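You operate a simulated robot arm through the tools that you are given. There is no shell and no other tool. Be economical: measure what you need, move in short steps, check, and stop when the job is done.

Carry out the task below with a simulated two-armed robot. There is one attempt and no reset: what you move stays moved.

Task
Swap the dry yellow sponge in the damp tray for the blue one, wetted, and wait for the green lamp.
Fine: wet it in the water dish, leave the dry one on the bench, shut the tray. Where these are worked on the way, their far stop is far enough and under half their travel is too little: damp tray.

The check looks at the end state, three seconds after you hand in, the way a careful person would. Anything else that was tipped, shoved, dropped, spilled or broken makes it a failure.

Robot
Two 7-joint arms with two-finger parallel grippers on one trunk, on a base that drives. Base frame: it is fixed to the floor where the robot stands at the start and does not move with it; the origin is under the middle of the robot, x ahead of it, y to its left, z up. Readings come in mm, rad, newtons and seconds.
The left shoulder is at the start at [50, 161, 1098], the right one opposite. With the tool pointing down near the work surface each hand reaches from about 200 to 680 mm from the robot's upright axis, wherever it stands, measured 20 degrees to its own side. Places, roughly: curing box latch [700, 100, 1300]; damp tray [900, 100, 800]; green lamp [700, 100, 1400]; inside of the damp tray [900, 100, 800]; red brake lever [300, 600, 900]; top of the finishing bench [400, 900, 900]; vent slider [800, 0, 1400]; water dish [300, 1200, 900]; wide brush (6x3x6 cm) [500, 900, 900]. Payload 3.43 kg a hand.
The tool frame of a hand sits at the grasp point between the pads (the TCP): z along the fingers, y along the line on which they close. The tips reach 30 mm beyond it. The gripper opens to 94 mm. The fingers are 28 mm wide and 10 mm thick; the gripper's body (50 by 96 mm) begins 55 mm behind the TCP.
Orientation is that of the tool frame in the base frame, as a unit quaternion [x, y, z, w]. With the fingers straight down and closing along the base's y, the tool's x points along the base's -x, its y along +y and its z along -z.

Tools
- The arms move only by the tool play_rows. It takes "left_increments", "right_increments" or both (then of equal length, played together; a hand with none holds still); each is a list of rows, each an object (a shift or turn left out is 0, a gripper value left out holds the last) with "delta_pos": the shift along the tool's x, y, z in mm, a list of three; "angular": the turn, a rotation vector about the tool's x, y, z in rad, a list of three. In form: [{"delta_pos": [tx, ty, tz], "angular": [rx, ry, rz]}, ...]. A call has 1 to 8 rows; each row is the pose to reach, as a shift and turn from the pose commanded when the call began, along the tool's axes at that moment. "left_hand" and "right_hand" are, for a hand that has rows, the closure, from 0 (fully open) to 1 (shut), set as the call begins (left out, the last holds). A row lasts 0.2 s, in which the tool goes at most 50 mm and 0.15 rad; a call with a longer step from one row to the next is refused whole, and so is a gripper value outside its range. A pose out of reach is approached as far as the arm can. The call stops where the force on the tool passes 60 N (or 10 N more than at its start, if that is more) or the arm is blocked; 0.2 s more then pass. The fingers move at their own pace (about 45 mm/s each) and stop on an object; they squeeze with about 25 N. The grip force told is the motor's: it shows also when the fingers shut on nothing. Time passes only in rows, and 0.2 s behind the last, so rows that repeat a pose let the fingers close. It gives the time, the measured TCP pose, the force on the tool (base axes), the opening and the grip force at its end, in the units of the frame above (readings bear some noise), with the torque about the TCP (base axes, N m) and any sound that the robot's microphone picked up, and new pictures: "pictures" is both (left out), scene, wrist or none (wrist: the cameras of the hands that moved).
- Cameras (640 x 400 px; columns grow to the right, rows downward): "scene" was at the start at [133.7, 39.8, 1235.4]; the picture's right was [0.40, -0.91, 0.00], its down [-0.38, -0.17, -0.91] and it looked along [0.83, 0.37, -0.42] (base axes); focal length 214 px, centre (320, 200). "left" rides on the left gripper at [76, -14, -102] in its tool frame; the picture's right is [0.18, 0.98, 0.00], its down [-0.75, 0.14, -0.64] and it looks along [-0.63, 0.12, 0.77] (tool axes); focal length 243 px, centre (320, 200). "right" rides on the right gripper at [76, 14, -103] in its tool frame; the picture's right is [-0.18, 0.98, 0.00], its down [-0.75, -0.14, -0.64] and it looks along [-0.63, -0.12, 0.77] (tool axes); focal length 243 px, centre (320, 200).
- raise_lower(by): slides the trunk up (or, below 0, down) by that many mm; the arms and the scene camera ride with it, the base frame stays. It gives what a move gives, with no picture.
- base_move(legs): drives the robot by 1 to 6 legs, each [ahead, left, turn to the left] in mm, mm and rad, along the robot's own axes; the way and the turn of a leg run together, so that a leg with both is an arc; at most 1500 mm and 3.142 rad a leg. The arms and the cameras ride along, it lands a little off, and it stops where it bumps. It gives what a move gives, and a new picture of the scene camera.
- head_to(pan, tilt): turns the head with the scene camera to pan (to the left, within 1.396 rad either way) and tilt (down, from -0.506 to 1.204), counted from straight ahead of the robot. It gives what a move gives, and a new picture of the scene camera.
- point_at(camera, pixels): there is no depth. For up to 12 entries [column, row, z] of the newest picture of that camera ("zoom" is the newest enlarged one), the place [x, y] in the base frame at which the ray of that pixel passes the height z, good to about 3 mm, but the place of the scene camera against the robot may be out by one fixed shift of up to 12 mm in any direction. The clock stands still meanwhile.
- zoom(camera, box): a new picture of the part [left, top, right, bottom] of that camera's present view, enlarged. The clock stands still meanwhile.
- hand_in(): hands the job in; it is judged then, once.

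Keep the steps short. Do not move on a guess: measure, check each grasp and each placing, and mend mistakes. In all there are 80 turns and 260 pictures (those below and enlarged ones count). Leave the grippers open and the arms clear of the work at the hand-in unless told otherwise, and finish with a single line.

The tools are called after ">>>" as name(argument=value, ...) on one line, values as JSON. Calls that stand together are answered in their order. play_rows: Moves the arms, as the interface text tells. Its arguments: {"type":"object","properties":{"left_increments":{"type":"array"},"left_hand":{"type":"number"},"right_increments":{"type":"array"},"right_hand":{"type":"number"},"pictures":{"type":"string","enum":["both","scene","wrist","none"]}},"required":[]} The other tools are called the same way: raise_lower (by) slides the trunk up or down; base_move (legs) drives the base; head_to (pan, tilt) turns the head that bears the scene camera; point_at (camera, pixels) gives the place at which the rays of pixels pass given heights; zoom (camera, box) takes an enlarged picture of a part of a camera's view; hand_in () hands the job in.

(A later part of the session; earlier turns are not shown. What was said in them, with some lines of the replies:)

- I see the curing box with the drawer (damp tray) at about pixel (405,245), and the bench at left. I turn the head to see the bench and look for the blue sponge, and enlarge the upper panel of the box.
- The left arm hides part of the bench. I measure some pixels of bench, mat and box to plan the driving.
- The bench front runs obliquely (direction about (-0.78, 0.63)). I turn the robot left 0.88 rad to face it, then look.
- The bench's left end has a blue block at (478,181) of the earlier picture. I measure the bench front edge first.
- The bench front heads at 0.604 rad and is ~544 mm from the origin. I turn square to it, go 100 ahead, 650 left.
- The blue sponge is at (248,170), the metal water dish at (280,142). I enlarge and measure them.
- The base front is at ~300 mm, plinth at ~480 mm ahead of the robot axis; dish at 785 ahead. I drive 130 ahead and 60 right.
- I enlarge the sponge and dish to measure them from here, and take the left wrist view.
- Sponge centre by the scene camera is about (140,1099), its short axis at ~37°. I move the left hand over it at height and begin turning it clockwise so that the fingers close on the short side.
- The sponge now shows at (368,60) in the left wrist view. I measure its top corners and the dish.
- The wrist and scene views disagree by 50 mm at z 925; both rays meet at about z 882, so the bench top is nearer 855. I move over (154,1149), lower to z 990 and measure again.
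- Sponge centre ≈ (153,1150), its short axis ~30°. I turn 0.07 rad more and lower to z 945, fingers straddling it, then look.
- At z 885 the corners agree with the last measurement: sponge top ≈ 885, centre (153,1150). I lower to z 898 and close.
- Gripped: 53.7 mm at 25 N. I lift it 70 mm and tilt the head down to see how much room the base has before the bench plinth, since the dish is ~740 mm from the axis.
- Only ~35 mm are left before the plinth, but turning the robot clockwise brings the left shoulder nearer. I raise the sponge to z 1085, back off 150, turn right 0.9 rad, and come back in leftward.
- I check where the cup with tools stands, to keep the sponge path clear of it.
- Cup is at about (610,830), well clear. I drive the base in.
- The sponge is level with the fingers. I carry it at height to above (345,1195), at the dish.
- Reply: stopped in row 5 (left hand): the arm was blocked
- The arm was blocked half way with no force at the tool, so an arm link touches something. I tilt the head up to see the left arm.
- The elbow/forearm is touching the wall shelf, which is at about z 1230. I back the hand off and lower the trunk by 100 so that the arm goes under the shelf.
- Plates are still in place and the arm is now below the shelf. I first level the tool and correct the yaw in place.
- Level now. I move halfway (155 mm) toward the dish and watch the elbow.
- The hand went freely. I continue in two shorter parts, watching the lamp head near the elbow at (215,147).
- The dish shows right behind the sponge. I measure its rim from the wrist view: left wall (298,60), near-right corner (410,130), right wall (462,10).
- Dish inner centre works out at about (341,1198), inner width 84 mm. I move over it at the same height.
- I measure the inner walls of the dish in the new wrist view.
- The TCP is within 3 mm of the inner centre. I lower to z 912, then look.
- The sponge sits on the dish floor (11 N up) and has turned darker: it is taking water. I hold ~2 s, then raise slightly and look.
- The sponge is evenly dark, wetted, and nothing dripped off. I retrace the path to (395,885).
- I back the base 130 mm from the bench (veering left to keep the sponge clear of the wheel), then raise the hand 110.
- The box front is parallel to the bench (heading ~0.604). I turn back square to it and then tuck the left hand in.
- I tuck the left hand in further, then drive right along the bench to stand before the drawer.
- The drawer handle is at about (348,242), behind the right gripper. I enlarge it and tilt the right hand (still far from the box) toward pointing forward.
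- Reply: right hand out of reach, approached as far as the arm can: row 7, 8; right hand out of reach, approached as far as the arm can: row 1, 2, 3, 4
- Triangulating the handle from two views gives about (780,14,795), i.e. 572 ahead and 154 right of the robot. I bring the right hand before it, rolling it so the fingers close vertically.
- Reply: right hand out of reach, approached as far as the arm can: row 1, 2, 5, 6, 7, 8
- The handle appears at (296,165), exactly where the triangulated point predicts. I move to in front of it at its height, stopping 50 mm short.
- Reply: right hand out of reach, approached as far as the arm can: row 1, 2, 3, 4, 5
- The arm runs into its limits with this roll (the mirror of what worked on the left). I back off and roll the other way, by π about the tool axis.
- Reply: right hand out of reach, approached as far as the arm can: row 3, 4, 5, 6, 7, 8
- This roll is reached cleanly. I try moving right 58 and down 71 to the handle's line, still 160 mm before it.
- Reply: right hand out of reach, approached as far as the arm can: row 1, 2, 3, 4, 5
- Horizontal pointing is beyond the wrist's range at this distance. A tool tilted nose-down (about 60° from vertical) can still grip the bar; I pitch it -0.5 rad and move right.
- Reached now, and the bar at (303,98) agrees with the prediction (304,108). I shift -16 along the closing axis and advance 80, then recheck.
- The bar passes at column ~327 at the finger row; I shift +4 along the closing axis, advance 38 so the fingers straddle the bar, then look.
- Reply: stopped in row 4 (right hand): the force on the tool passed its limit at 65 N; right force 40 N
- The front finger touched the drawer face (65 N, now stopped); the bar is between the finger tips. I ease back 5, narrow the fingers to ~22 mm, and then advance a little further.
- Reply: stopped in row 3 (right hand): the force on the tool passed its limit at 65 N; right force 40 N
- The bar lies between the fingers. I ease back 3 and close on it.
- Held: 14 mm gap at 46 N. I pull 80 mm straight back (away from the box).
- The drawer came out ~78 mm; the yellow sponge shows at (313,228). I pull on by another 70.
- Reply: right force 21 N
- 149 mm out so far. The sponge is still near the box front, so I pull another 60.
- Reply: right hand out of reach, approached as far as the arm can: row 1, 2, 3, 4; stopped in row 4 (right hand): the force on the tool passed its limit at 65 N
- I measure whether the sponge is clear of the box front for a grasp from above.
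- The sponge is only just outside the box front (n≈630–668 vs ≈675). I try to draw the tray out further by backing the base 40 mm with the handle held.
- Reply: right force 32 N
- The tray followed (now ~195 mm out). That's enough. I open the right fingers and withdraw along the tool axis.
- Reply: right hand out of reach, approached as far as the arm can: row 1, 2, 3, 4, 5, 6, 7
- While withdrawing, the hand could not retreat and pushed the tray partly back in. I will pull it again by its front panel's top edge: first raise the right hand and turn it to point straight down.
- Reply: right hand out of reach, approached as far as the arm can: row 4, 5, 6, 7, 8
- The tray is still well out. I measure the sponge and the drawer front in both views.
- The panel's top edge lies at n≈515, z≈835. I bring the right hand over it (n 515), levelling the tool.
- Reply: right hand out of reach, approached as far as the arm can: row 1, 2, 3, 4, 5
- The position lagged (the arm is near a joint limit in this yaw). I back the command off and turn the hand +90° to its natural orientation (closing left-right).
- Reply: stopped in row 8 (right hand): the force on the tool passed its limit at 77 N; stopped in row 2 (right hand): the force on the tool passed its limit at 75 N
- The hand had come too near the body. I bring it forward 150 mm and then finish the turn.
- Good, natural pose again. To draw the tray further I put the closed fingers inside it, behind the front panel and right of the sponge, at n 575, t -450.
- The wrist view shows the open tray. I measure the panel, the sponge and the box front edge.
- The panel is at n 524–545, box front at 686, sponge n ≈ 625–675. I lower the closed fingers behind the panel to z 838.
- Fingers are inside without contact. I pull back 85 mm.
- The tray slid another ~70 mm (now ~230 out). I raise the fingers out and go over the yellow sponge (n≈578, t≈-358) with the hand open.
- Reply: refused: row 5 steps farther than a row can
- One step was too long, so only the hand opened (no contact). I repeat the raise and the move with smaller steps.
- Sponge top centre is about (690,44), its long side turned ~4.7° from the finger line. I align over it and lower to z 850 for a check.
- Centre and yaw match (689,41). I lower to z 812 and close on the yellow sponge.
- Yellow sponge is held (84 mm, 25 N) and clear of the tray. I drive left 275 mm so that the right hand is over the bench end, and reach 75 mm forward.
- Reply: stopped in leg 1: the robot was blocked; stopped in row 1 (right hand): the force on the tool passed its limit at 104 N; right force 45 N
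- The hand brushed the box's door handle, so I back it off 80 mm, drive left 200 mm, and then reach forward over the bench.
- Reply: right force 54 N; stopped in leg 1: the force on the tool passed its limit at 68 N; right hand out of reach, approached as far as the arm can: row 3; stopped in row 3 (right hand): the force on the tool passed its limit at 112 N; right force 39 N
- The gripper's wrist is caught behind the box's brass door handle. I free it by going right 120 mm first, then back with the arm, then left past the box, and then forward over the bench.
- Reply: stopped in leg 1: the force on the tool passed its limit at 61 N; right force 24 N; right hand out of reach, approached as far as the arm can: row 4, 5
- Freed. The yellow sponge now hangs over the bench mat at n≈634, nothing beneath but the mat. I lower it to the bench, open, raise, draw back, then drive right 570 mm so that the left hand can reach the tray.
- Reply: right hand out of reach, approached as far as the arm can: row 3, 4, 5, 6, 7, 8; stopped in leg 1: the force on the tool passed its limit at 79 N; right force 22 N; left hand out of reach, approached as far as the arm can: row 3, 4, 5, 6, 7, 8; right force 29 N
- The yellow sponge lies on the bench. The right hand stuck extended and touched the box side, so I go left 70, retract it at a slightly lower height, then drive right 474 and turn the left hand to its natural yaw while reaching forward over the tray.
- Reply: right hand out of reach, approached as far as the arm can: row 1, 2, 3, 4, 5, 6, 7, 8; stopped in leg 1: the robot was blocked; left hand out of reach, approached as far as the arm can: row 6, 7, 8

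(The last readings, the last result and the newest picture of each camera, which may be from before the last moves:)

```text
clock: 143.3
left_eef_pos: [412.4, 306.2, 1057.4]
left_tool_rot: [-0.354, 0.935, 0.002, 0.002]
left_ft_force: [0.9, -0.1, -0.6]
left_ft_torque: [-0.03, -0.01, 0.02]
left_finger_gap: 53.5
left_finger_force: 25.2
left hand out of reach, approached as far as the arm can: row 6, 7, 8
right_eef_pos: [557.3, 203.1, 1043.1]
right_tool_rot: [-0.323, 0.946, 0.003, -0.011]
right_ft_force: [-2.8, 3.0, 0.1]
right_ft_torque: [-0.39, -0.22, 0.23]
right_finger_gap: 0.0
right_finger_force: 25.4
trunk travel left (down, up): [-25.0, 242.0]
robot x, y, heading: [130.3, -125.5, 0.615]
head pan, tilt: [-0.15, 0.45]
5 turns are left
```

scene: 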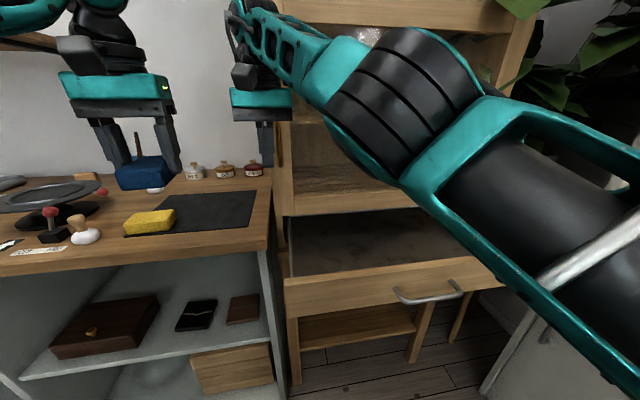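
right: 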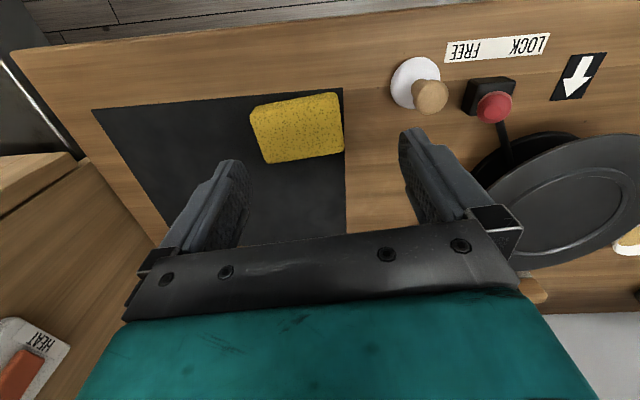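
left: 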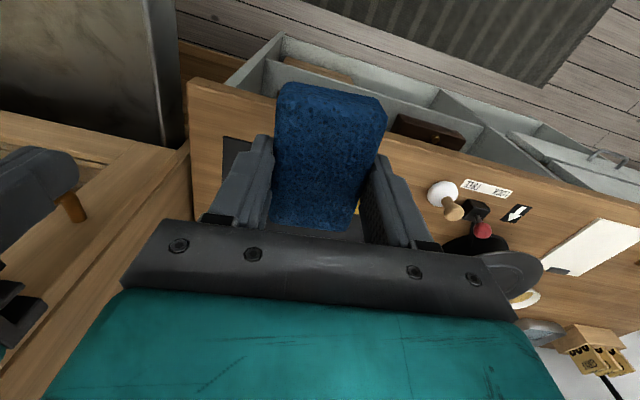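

The yellow sponge is fine on the bench; the right hand meets the door handle again. I back the base 80 mm (less than the room the turning at the start needed), go right 318 mm past the handle, lower the left hand to z 930 and reach in over the tray.

>>> base_move(legs=[[0, 25, 0], [-80, 0, -0.011], [0, -343, 0]])

>>> play_rows(left_increments=[{"delta_pos": [0, 0, 42]}, {"delta_pos": [0, 0, 84]}, {"delta_pos": [0, 0, 127]}, {"delta_pos": [-35, -19, 127]}, {"delta_pos": [-70, -38, 127]}, {"delta_pos": [-106, -58, 127]}, {"delta_pos": [-106, -58, 127]}], pictures="both")

>>> zoom(camera="scene", box=[140, 120, 460, 320])

```text
clock: 148.0
left_eef_pos: [529.8, -7.9, 1058.0]
left_tool_rot: [-0.347, 0.938, 0.002, 0.002]
left_ft_force: [-0.2, 0.9, -1.2]
left_ft_torque: [-0.01, 0.03, 0.02]
left_finger_gap: 53.9
left_finger_force: 25.4
right_eef_pos: [676.2, -109.8, 1042.3]
right_tool_rot: [-0.315, 0.949, 0.003, -0.011]
right_ft_force: [-0.5, 0.5, -0.1]
right_ft_torque: [-0.03, -0.04, 0.0]
right_finger_gap: 0.0
right_finger_force: 24.7
trunk travel left (down, up): [-25.0, 242.0]
robot x, y, heading: [243.5, -437.8, 0.596]
head pan, tilt: [-0.15, 0.45]
```

scene: 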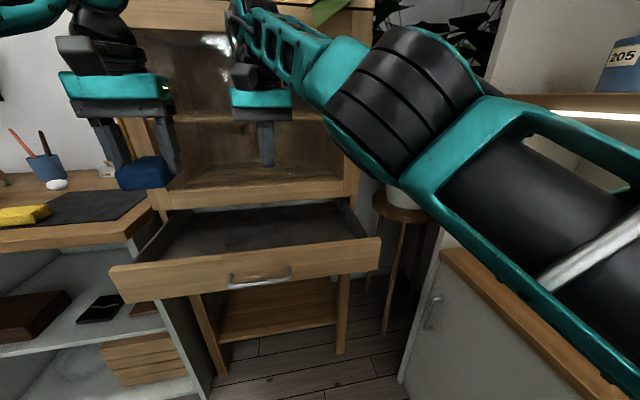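

```text
clock: 149.6
left_eef_pos: [568.1, 21.0, 926.9]
left_tool_rot: [-0.347, 0.938, 0.001, 0.002]
left_ft_force: [0.0, -1.2, -0.3]
left_ft_torque: [0.01, -0.02, 0.01]
left_finger_gap: 53.9
left_finger_force: 25.0
left hand out of reach, approached as far as the arm can: row 5, 6, 7
right_eef_pos: [674.8, -111.1, 1043.5]
right_tool_rot: [-0.315, 0.949, 0.002, -0.011]
right_ft_force: [0.0, -0.6, 0.0]
right_ft_torque: [-0.01, 0.03, -0.03]
right_finger_gap: 0.0
right_finger_force: 24.8
trunk travel left (down, up): [-25.0, 242.0]
robot x, y, heading: [246.7, -434.9, 0.602]
head pan, tilt: [-0.15, 0.45]
```

scene: 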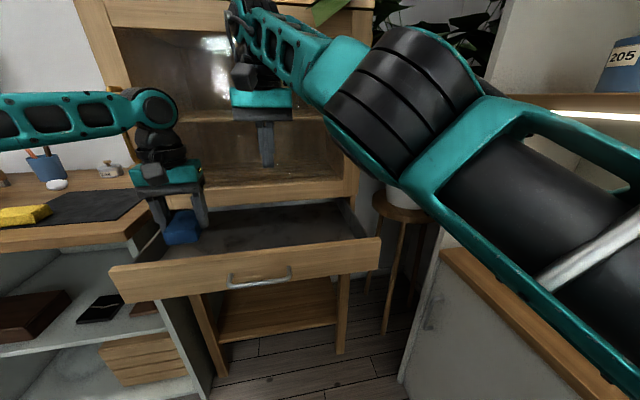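
left: 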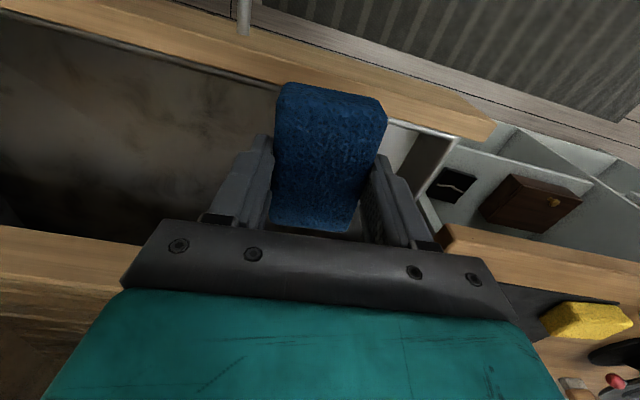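

```text
2.00 times, centred on (300, 220) of scene
4 turns are left
```

zoom: 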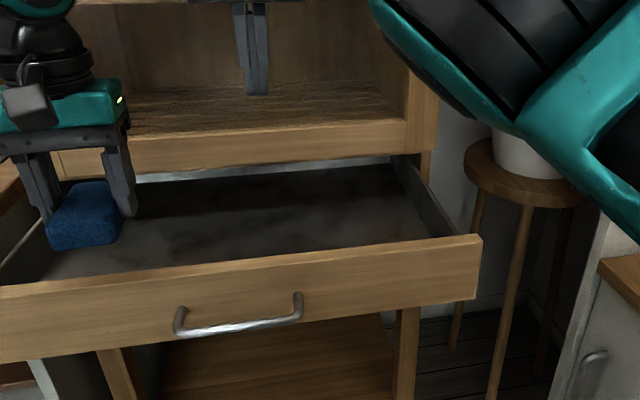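

The blue sponge hangs above the tray's left part, 65 mm short of where I want it. I drive 65 ahead and 25 right, lower it to the tray floor, open, raise, draw back, and prepare the closed left hand, tilted, in front of the panel for shutting; the right hand meanwhile tries to fold back and up.

>>> base_move(legs=[[65, -25, 0]])

>>> play_rows(left_increments=[{"delta_pos": [0, 0, 40]}, {"delta_pos": [0, 0, 80]}, {"delta_pos": [0, 0, 100]}, {"delta_pos": [0, 0, 109]}, {"delta_pos": [0, 0, 109]}], pictures="wrist")

>>> play_rows(left_increments=[{}, {}, {}, {}], left_hand=0, pictures="none")

>>> play_rows(left_increments=[{"delta_pos": [0, 0, -40]}, {"delta_pos": [0, 0, -80]}, {"delta_pos": [0, 0, -112]}, {"delta_pos": [40, 0, -112]}, {"delta_pos": [80, 0, -112]}, {"delta_pos": [120, 0, -112]}, {"delta_pos": [160, 0, -112]}, {"delta_pos": [160, 0, -112]}], right_increments=[{"delta_pos": [10, 0, -10]}, {"delta_pos": [20, 0, -20]}, {"delta_pos": [30, 0, -30]}, {"delta_pos": [45, 0, -45]}, {"delta_pos": [60, 0, -60]}, {"delta_pos": [75, 0, -75]}, {"delta_pos": [90, 0, -90]}, {"delta_pos": [100, 0, -100]}], pictures="both")

>>> play_rows(left_increments=[{"angular": [0, -0.15, 0]}, {"angular": [0, -0.3, 0]}, {"angular": [0, -0.45, 0]}, {"delta_pos": [0, 0, 20], "angular": [0, -0.6, 0]}, {"delta_pos": [0, 0, 60], "angular": [0, -0.6, 0]}, {"delta_pos": [0, 0, 100], "angular": [0, -0.6, 0]}, {"delta_pos": [0, 0, 100], "angular": [0, -0.6, 0]}], left_hand=1, pictures="both")

```text
clock: 150.6
left_eef_pos: [634.0, 37.5, 926.6]
left_tool_rot: [-0.348, 0.938, 0.001, 0.002]
left_ft_force: [0.5, 0.2, 0.4]
left_ft_torque: [0.03, 0.03, 0.01]
left_finger_gap: 53.7
left_finger_force: 25.3
right_eef_pos: [741.1, -95.8, 1042.6]
right_tool_rot: [-0.316, 0.949, 0.003, -0.011]
right_ft_force: [0.0, 0.0, 0.2]
right_ft_torque: [0.0, 0.01, 0.03]
right_finger_gap: 0.0
right_finger_force: 25.2
trunk travel left (down, up): [-25.0, 242.0]
robot x, y, heading: [314.0, -421.5, 0.602]
head pan, tilt: [-0.15, 0.45]
```

scene: 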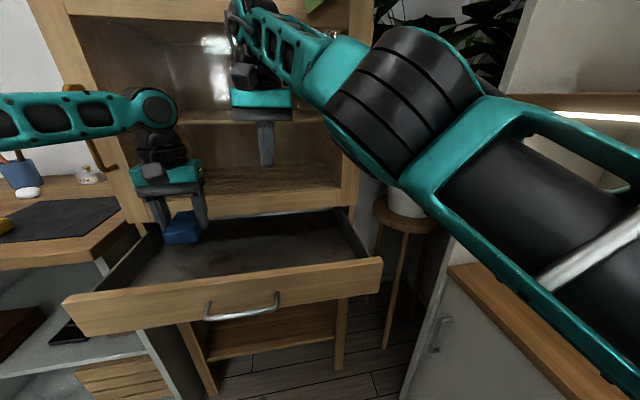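

```text
clock: 151.8
left_eef_pos: [623.4, 38.3, 821.2]
left_tool_rot: [-0.347, 0.938, 0.003, 0.003]
left_ft_force: [-0.6, 1.0, -0.1]
left_ft_torque: [0.0, -0.01, 0.0]
left_finger_gap: 54.0
left_finger_force: 25.2
left hand out of reach, approached as far as the arm can: row 2, 3, 4, 5
right_eef_pos: [740.2, -93.4, 1043.6]
right_tool_rot: [-0.316, 0.949, 0.003, -0.011]
right_ft_force: [-0.3, -0.1, -0.3]
right_ft_torque: [0.02, 0.03, 0.0]
right_finger_gap: 0.0
right_finger_force: 25.1
trunk travel left (down, up): [-25.0, 242.0]
robot x, y, heading: [311.9, -417.1, 0.598]
head pan, tilt: [-0.15, 0.45]
```

left: 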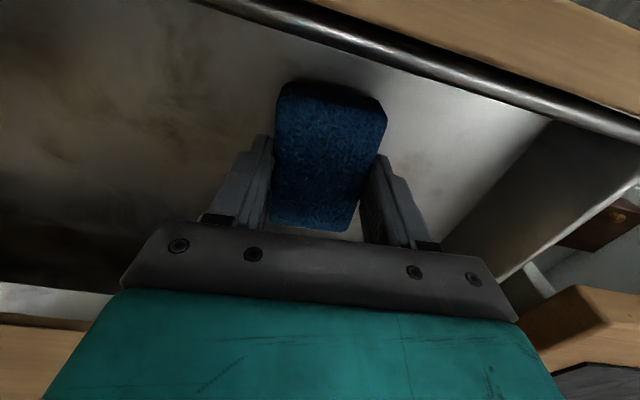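

```text
clock: 152.8
left_eef_pos: [622.5, 38.6, 821.3]
left_tool_rot: [-0.347, 0.938, 0.002, 0.003]
left_ft_force: [-0.1, 0.2, 0.1]
left_ft_torque: [-0.01, 0.01, 0.03]
left_finger_gap: 93.9
left_finger_force: 0.0
right_eef_pos: [743.0, -95.2, 1042.6]
right_tool_rot: [-0.316, 0.949, 0.003, -0.011]
right_ft_force: [1.0, 0.4, -0.9]
right_ft_torque: [0.01, -0.01, 0.0]
right_finger_gap: 0.0
right_finger_force: 25.1
trunk travel left (down, up): [-25.0, 242.0]
robot x, y, heading: [310.3, -418.1, 0.602]
head pan, tilt: [-0.15, 0.45]
```

```text
clock: 154.6
left_eef_pos: [502.3, -67.4, 933.0]
left_tool_rot: [-0.348, 0.937, 0.002, 0.002]
left_ft_force: [1.0, -0.1, 1.0]
left_ft_torque: [0.03, 0.03, 0.0]
left_finger_gap: 94.0
left_finger_force: 0.1
right_eef_pos: [662.6, -152.6, 1144.4]
right_tool_rot: [-0.316, 0.949, 0.002, -0.011]
right_ft_force: [-0.5, -0.9, 0.1]
right_ft_torque: [0.02, 0.0, -0.03]
right_finger_gap: 0.0
right_finger_force: 25.0
right hand out of reach, approached as far as the arm can: row 1, 2
trunk travel left (down, up): [-25.0, 242.0]
robot x, y, heading: [307.6, -421.7, 0.6]
head pan, tilt: [-0.15, 0.45]
```

scene: 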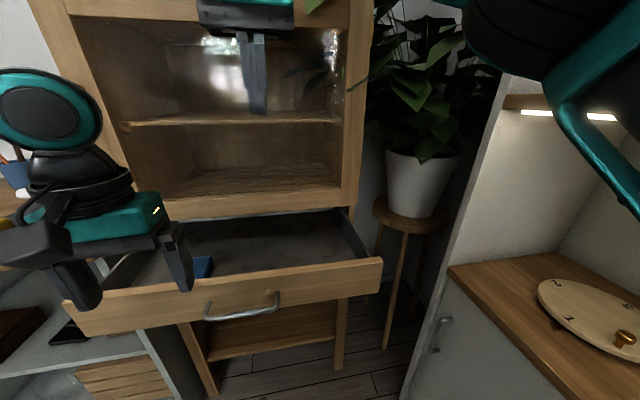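
right: 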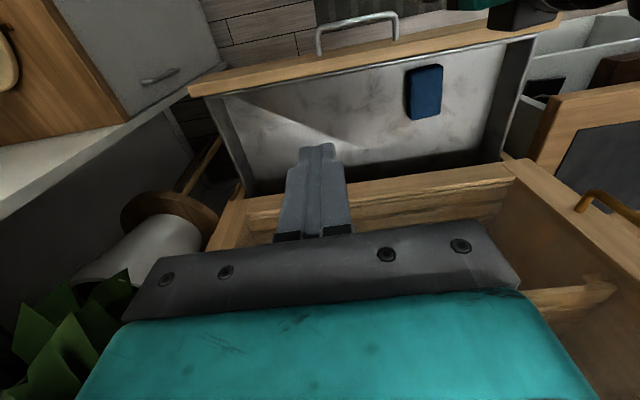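
left: 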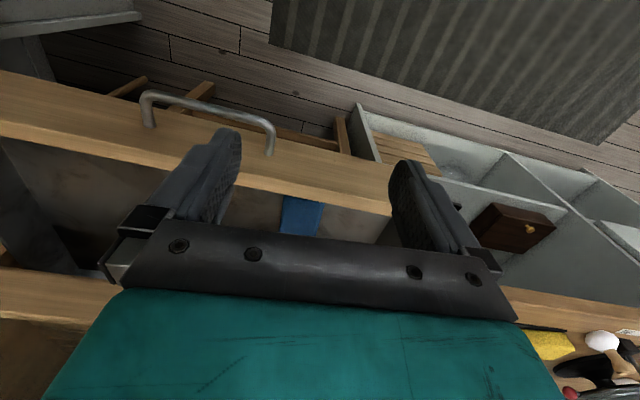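

```text
clock: 156.2
left_eef_pos: [517.7, -60.8, 830.8]
left_tool_rot: [-0.332, 0.895, 0.104, 0.279]
left_ft_force: [0.7, -0.6, 0.4]
left_ft_torque: [-0.01, 0.06, 0.0]
left_finger_gap: 0.0
left_finger_force: 25.3
left hand out of reach, approached as far as the arm can: row 4, 5, 6, 7
right_eef_pos: [665.3, -151.9, 1144.6]
right_tool_rot: [-0.317, 0.948, 0.003, -0.01]
right_ft_force: [-0.1, -1.0, -0.2]
right_ft_torque: [0.01, -0.02, 0.02]
right_finger_gap: 0.1
right_finger_force: 25.2
trunk travel left (down, up): [-25.0, 242.0]
robot x, y, heading: [310.5, -419.7, 0.601]
head pan, tilt: [-0.15, 0.45]
3 turns are left
```

scene: 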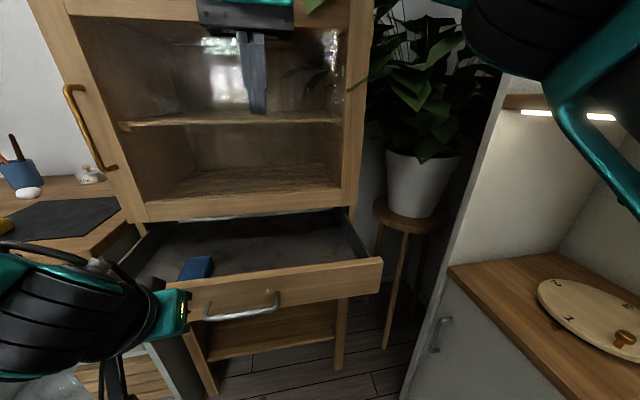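
left: 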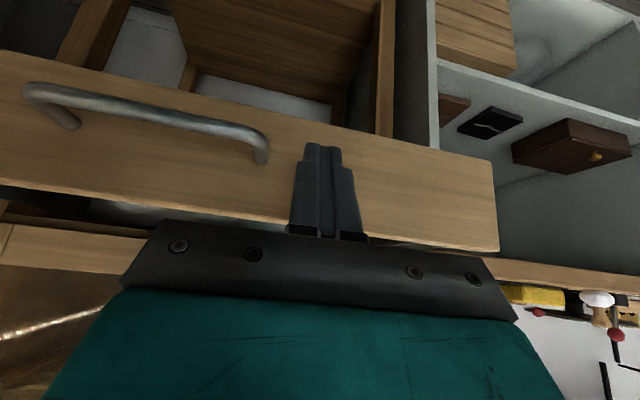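

The wet blue sponge lies in the tray and both hands are free; the closed left fingers stand before the panel. I fold the right hand further back, push the tray shut by driving ahead (stops on force), back off, open the hands, and look at drawer and lamp.

>>> play_rows(right_increments=[{"delta_pos": [18, 0, -6]}, {"delta_pos": [36, 0, -12]}, {"delta_pos": [54, 0, -18]}, {"delta_pos": [72, 0, -24]}, {"delta_pos": [90, 0, -30]}, {"delta_pos": [105, 0, -36]}, {"delta_pos": [120, 0, -40]}, {"delta_pos": [120, 0, -40]}], pictures="none")

>>> base_move(legs=[[250, 0, 0], [45, 0, 0]])

>>> base_move(legs=[[-150, 0, 0]])

>>> play_rows(left_increments=[{}, {}, {}, {}, {}, {}, {}, {}], right_increments=[{}, {}, {}, {}, {}, {}, {}, {}], left_hand=0, right_hand=0, pictures="none")

>>> head_to(pan=0.2, tilt=0.05)

>>> zoom(camera="scene", box=[160, 200, 480, 400])

```text
clock: 158.0
left_eef_pos: [516.9, -60.7, 832.9]
left_tool_rot: [-0.331, 0.895, 0.105, 0.279]
left_ft_force: [0.2, -0.6, -0.3]
left_ft_torque: [0.0, -0.03, 0.0]
left_finger_gap: 0.0
left_finger_force: 24.8
right_eef_pos: [568.6, -225.0, 1188.6]
right_tool_rot: [-0.316, 0.949, 0.003, -0.011]
right_ft_force: [-0.3, 0.1, 0.0]
right_ft_torque: [-0.01, 0.02, -0.02]
right_finger_gap: 0.1
right_finger_force: 24.6
trunk travel left (down, up): [-25.0, 242.0]
robot x, y, heading: [311.3, -418.2, 0.598]
head pan, tilt: [-0.15, 0.45]
```

```text
clock: 160.2
left_eef_pos: [716.3, 75.0, 826.2]
left_tool_rot: [-0.33, 0.902, 0.096, 0.26]
left_ft_force: [-3.5, -3.7, -1.1]
left_ft_torque: [-0.11, 0.04, -0.03]
left_finger_gap: 0.2
left_finger_force: 25.1
right_eef_pos: [777.2, -79.8, 1187.5]
right_tool_rot: [-0.318, 0.948, 0.004, -0.01]
right_ft_force: [0.6, -0.6, 0.6]
right_ft_torque: [0.0, 0.01, -0.02]
right_finger_gap: 0.0
right_finger_force: 24.9
trunk travel left (down, up): [-25.0, 242.0]
robot x, y, heading: [521.6, -276.0, 0.605]
head pan, tilt: [-0.15, 0.45]
stopped in leg 2: the force on the tool passed its limit at 79 N (the readings are from after the stop); the commanded pose is now the measured one
```

scene: 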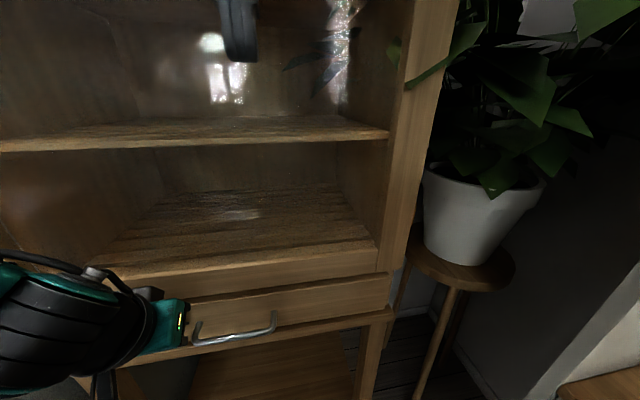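

```text
clock: 161.6
left_eef_pos: [592.7, -8.7, 825.1]
left_tool_rot: [-0.331, 0.902, 0.098, 0.261]
left_ft_force: [0.1, -0.7, -0.6]
left_ft_torque: [0.02, 0.02, -0.02]
left_finger_gap: 0.0
left_finger_force: 25.6
right_eef_pos: [654.6, -164.6, 1188.1]
right_tool_rot: [-0.317, 0.948, 0.004, -0.01]
right_ft_force: [-0.2, -0.1, 1.0]
right_ft_torque: [-0.01, 0.0, -0.02]
right_finger_gap: 0.1
right_finger_force: 24.8
trunk travel left (down, up): [-25.0, 242.0]
robot x, y, heading: [397.8, -359.5, 0.602]
head pan, tilt: [-0.15, 0.45]
```

scene: 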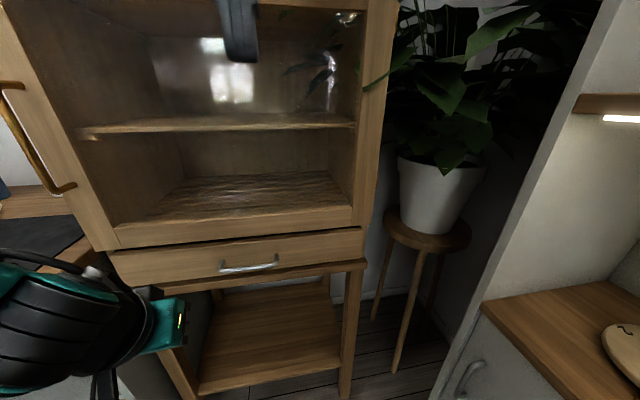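

```text
clock: 163.3
left_eef_pos: [593.1, -8.9, 826.2]
left_tool_rot: [-0.331, 0.901, 0.098, 0.262]
left_ft_force: [0.3, 0.4, -0.1]
left_ft_torque: [0.02, 0.0, 0.03]
left_finger_gap: 94.1
left_finger_force: 0.1
right_eef_pos: [654.4, -165.6, 1187.9]
right_tool_rot: [-0.317, 0.948, 0.004, -0.011]
right_ft_force: [-0.3, 0.2, -0.1]
right_ft_torque: [-0.01, -0.01, 0.01]
right_finger_gap: 93.8
right_finger_force: 0.0
trunk travel left (down, up): [-25.0, 242.0]
robot x, y, heading: [399.1, -357.7, 0.61]
head pan, tilt: [-0.15, 0.45]
```

```text
clock: 164.2
left_eef_pos: [593.9, -9.4, 825.5]
left_tool_rot: [-0.331, 0.901, 0.098, 0.262]
left_ft_force: [0.3, -0.2, -0.7]
left_ft_torque: [0.0, 0.02, -0.01]
left_finger_gap: 93.8
left_finger_force: 0.0
right_eef_pos: [656.2, -165.3, 1187.6]
right_tool_rot: [-0.318, 0.948, 0.004, -0.01]
right_ft_force: [-0.3, 0.2, -0.1]
right_ft_torque: [0.01, 0.02, 0.02]
right_finger_gap: 94.0
right_finger_force: 0.0
trunk travel left (down, up): [-25.0, 242.0]
robot x, y, heading: [398.8, -355.7, 0.601]
head pan, tilt: [0.201, 0.051]
```

scene: 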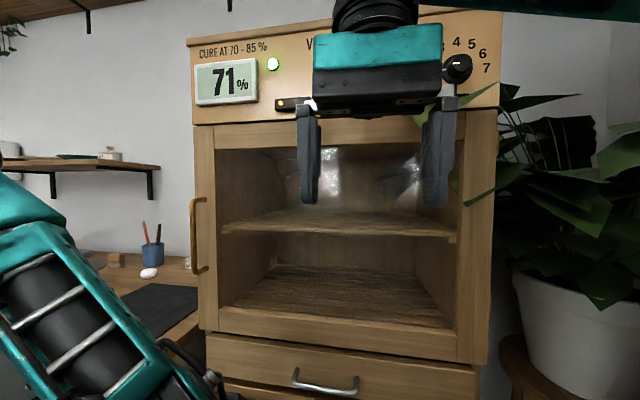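

```text
2.00 times, centred on (320, 300) of scene
2 turns are left
```

zoom: 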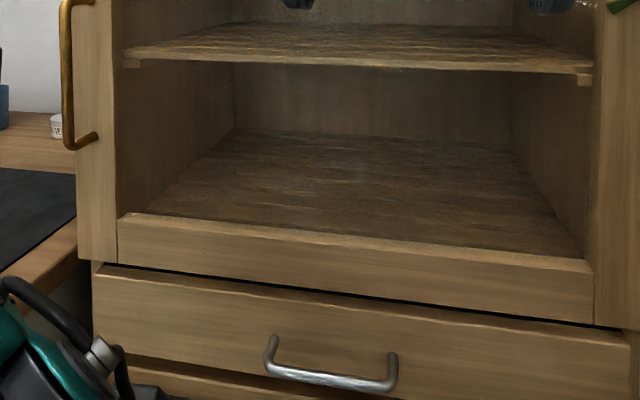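

The lamp at (273,64) is green, the meter reads 71 % (cure at 70–85 %) and the drawer is flush. I back the arms a bit further clear and recheck once.

>>> base_move(legs=[[-75, 0, 0]])

>>> zoom(camera="scene", box=[160, 40, 480, 240])

```text
clock: 165.3
left_eef_pos: [532.7, -51.4, 825.2]
left_tool_rot: [-0.33, 0.902, 0.097, 0.261]
left_ft_force: [-0.2, 0.2, 0.0]
left_ft_torque: [-0.02, -0.04, 0.01]
left_finger_gap: 94.0
left_finger_force: 0.0
right_eef_pos: [593.8, -208.9, 1188.2]
right_tool_rot: [-0.318, 0.948, 0.005, -0.011]
right_ft_force: [-0.8, -0.9, 0.8]
right_ft_torque: [0.02, -0.06, -0.01]
right_finger_gap: 93.9
right_finger_force: 0.2
trunk travel left (down, up): [-25.0, 242.0]
robot x, y, heading: [333.5, -397.9, 0.598]
head pan, tilt: [0.201, 0.051]
```

scene: 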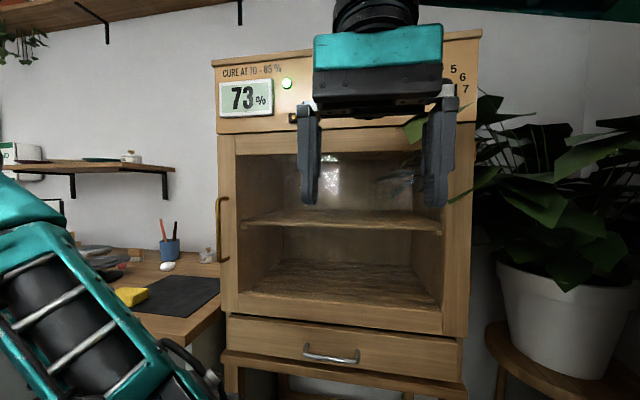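

```text
2.00 times, centred on (320, 140) of scene
1 turns are left
```

zoom: 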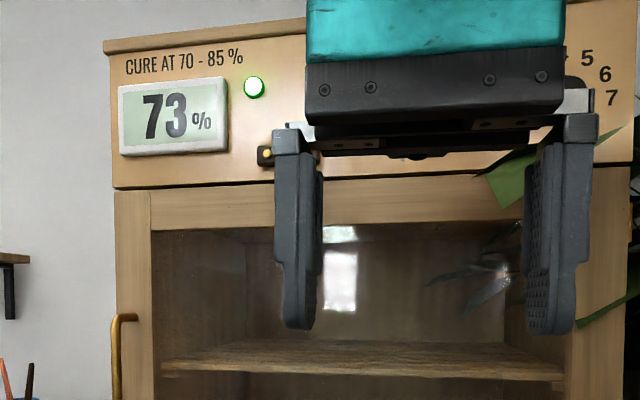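

The lamp is green at 73 %, the tray is shut, the yellow sponge is on the bench, and both grippers are open and clear of the work. I hand in.

>>> hand_in()

```text
The job is handed in.
```

The wetted blue sponge is in the shut damp tray, the dry yellow one is on the bench mat, and the green lamp is lit at 73 %; on the way the arms bumped the wall shelf, the curing box and its door handle, and I saw nothing displaced.
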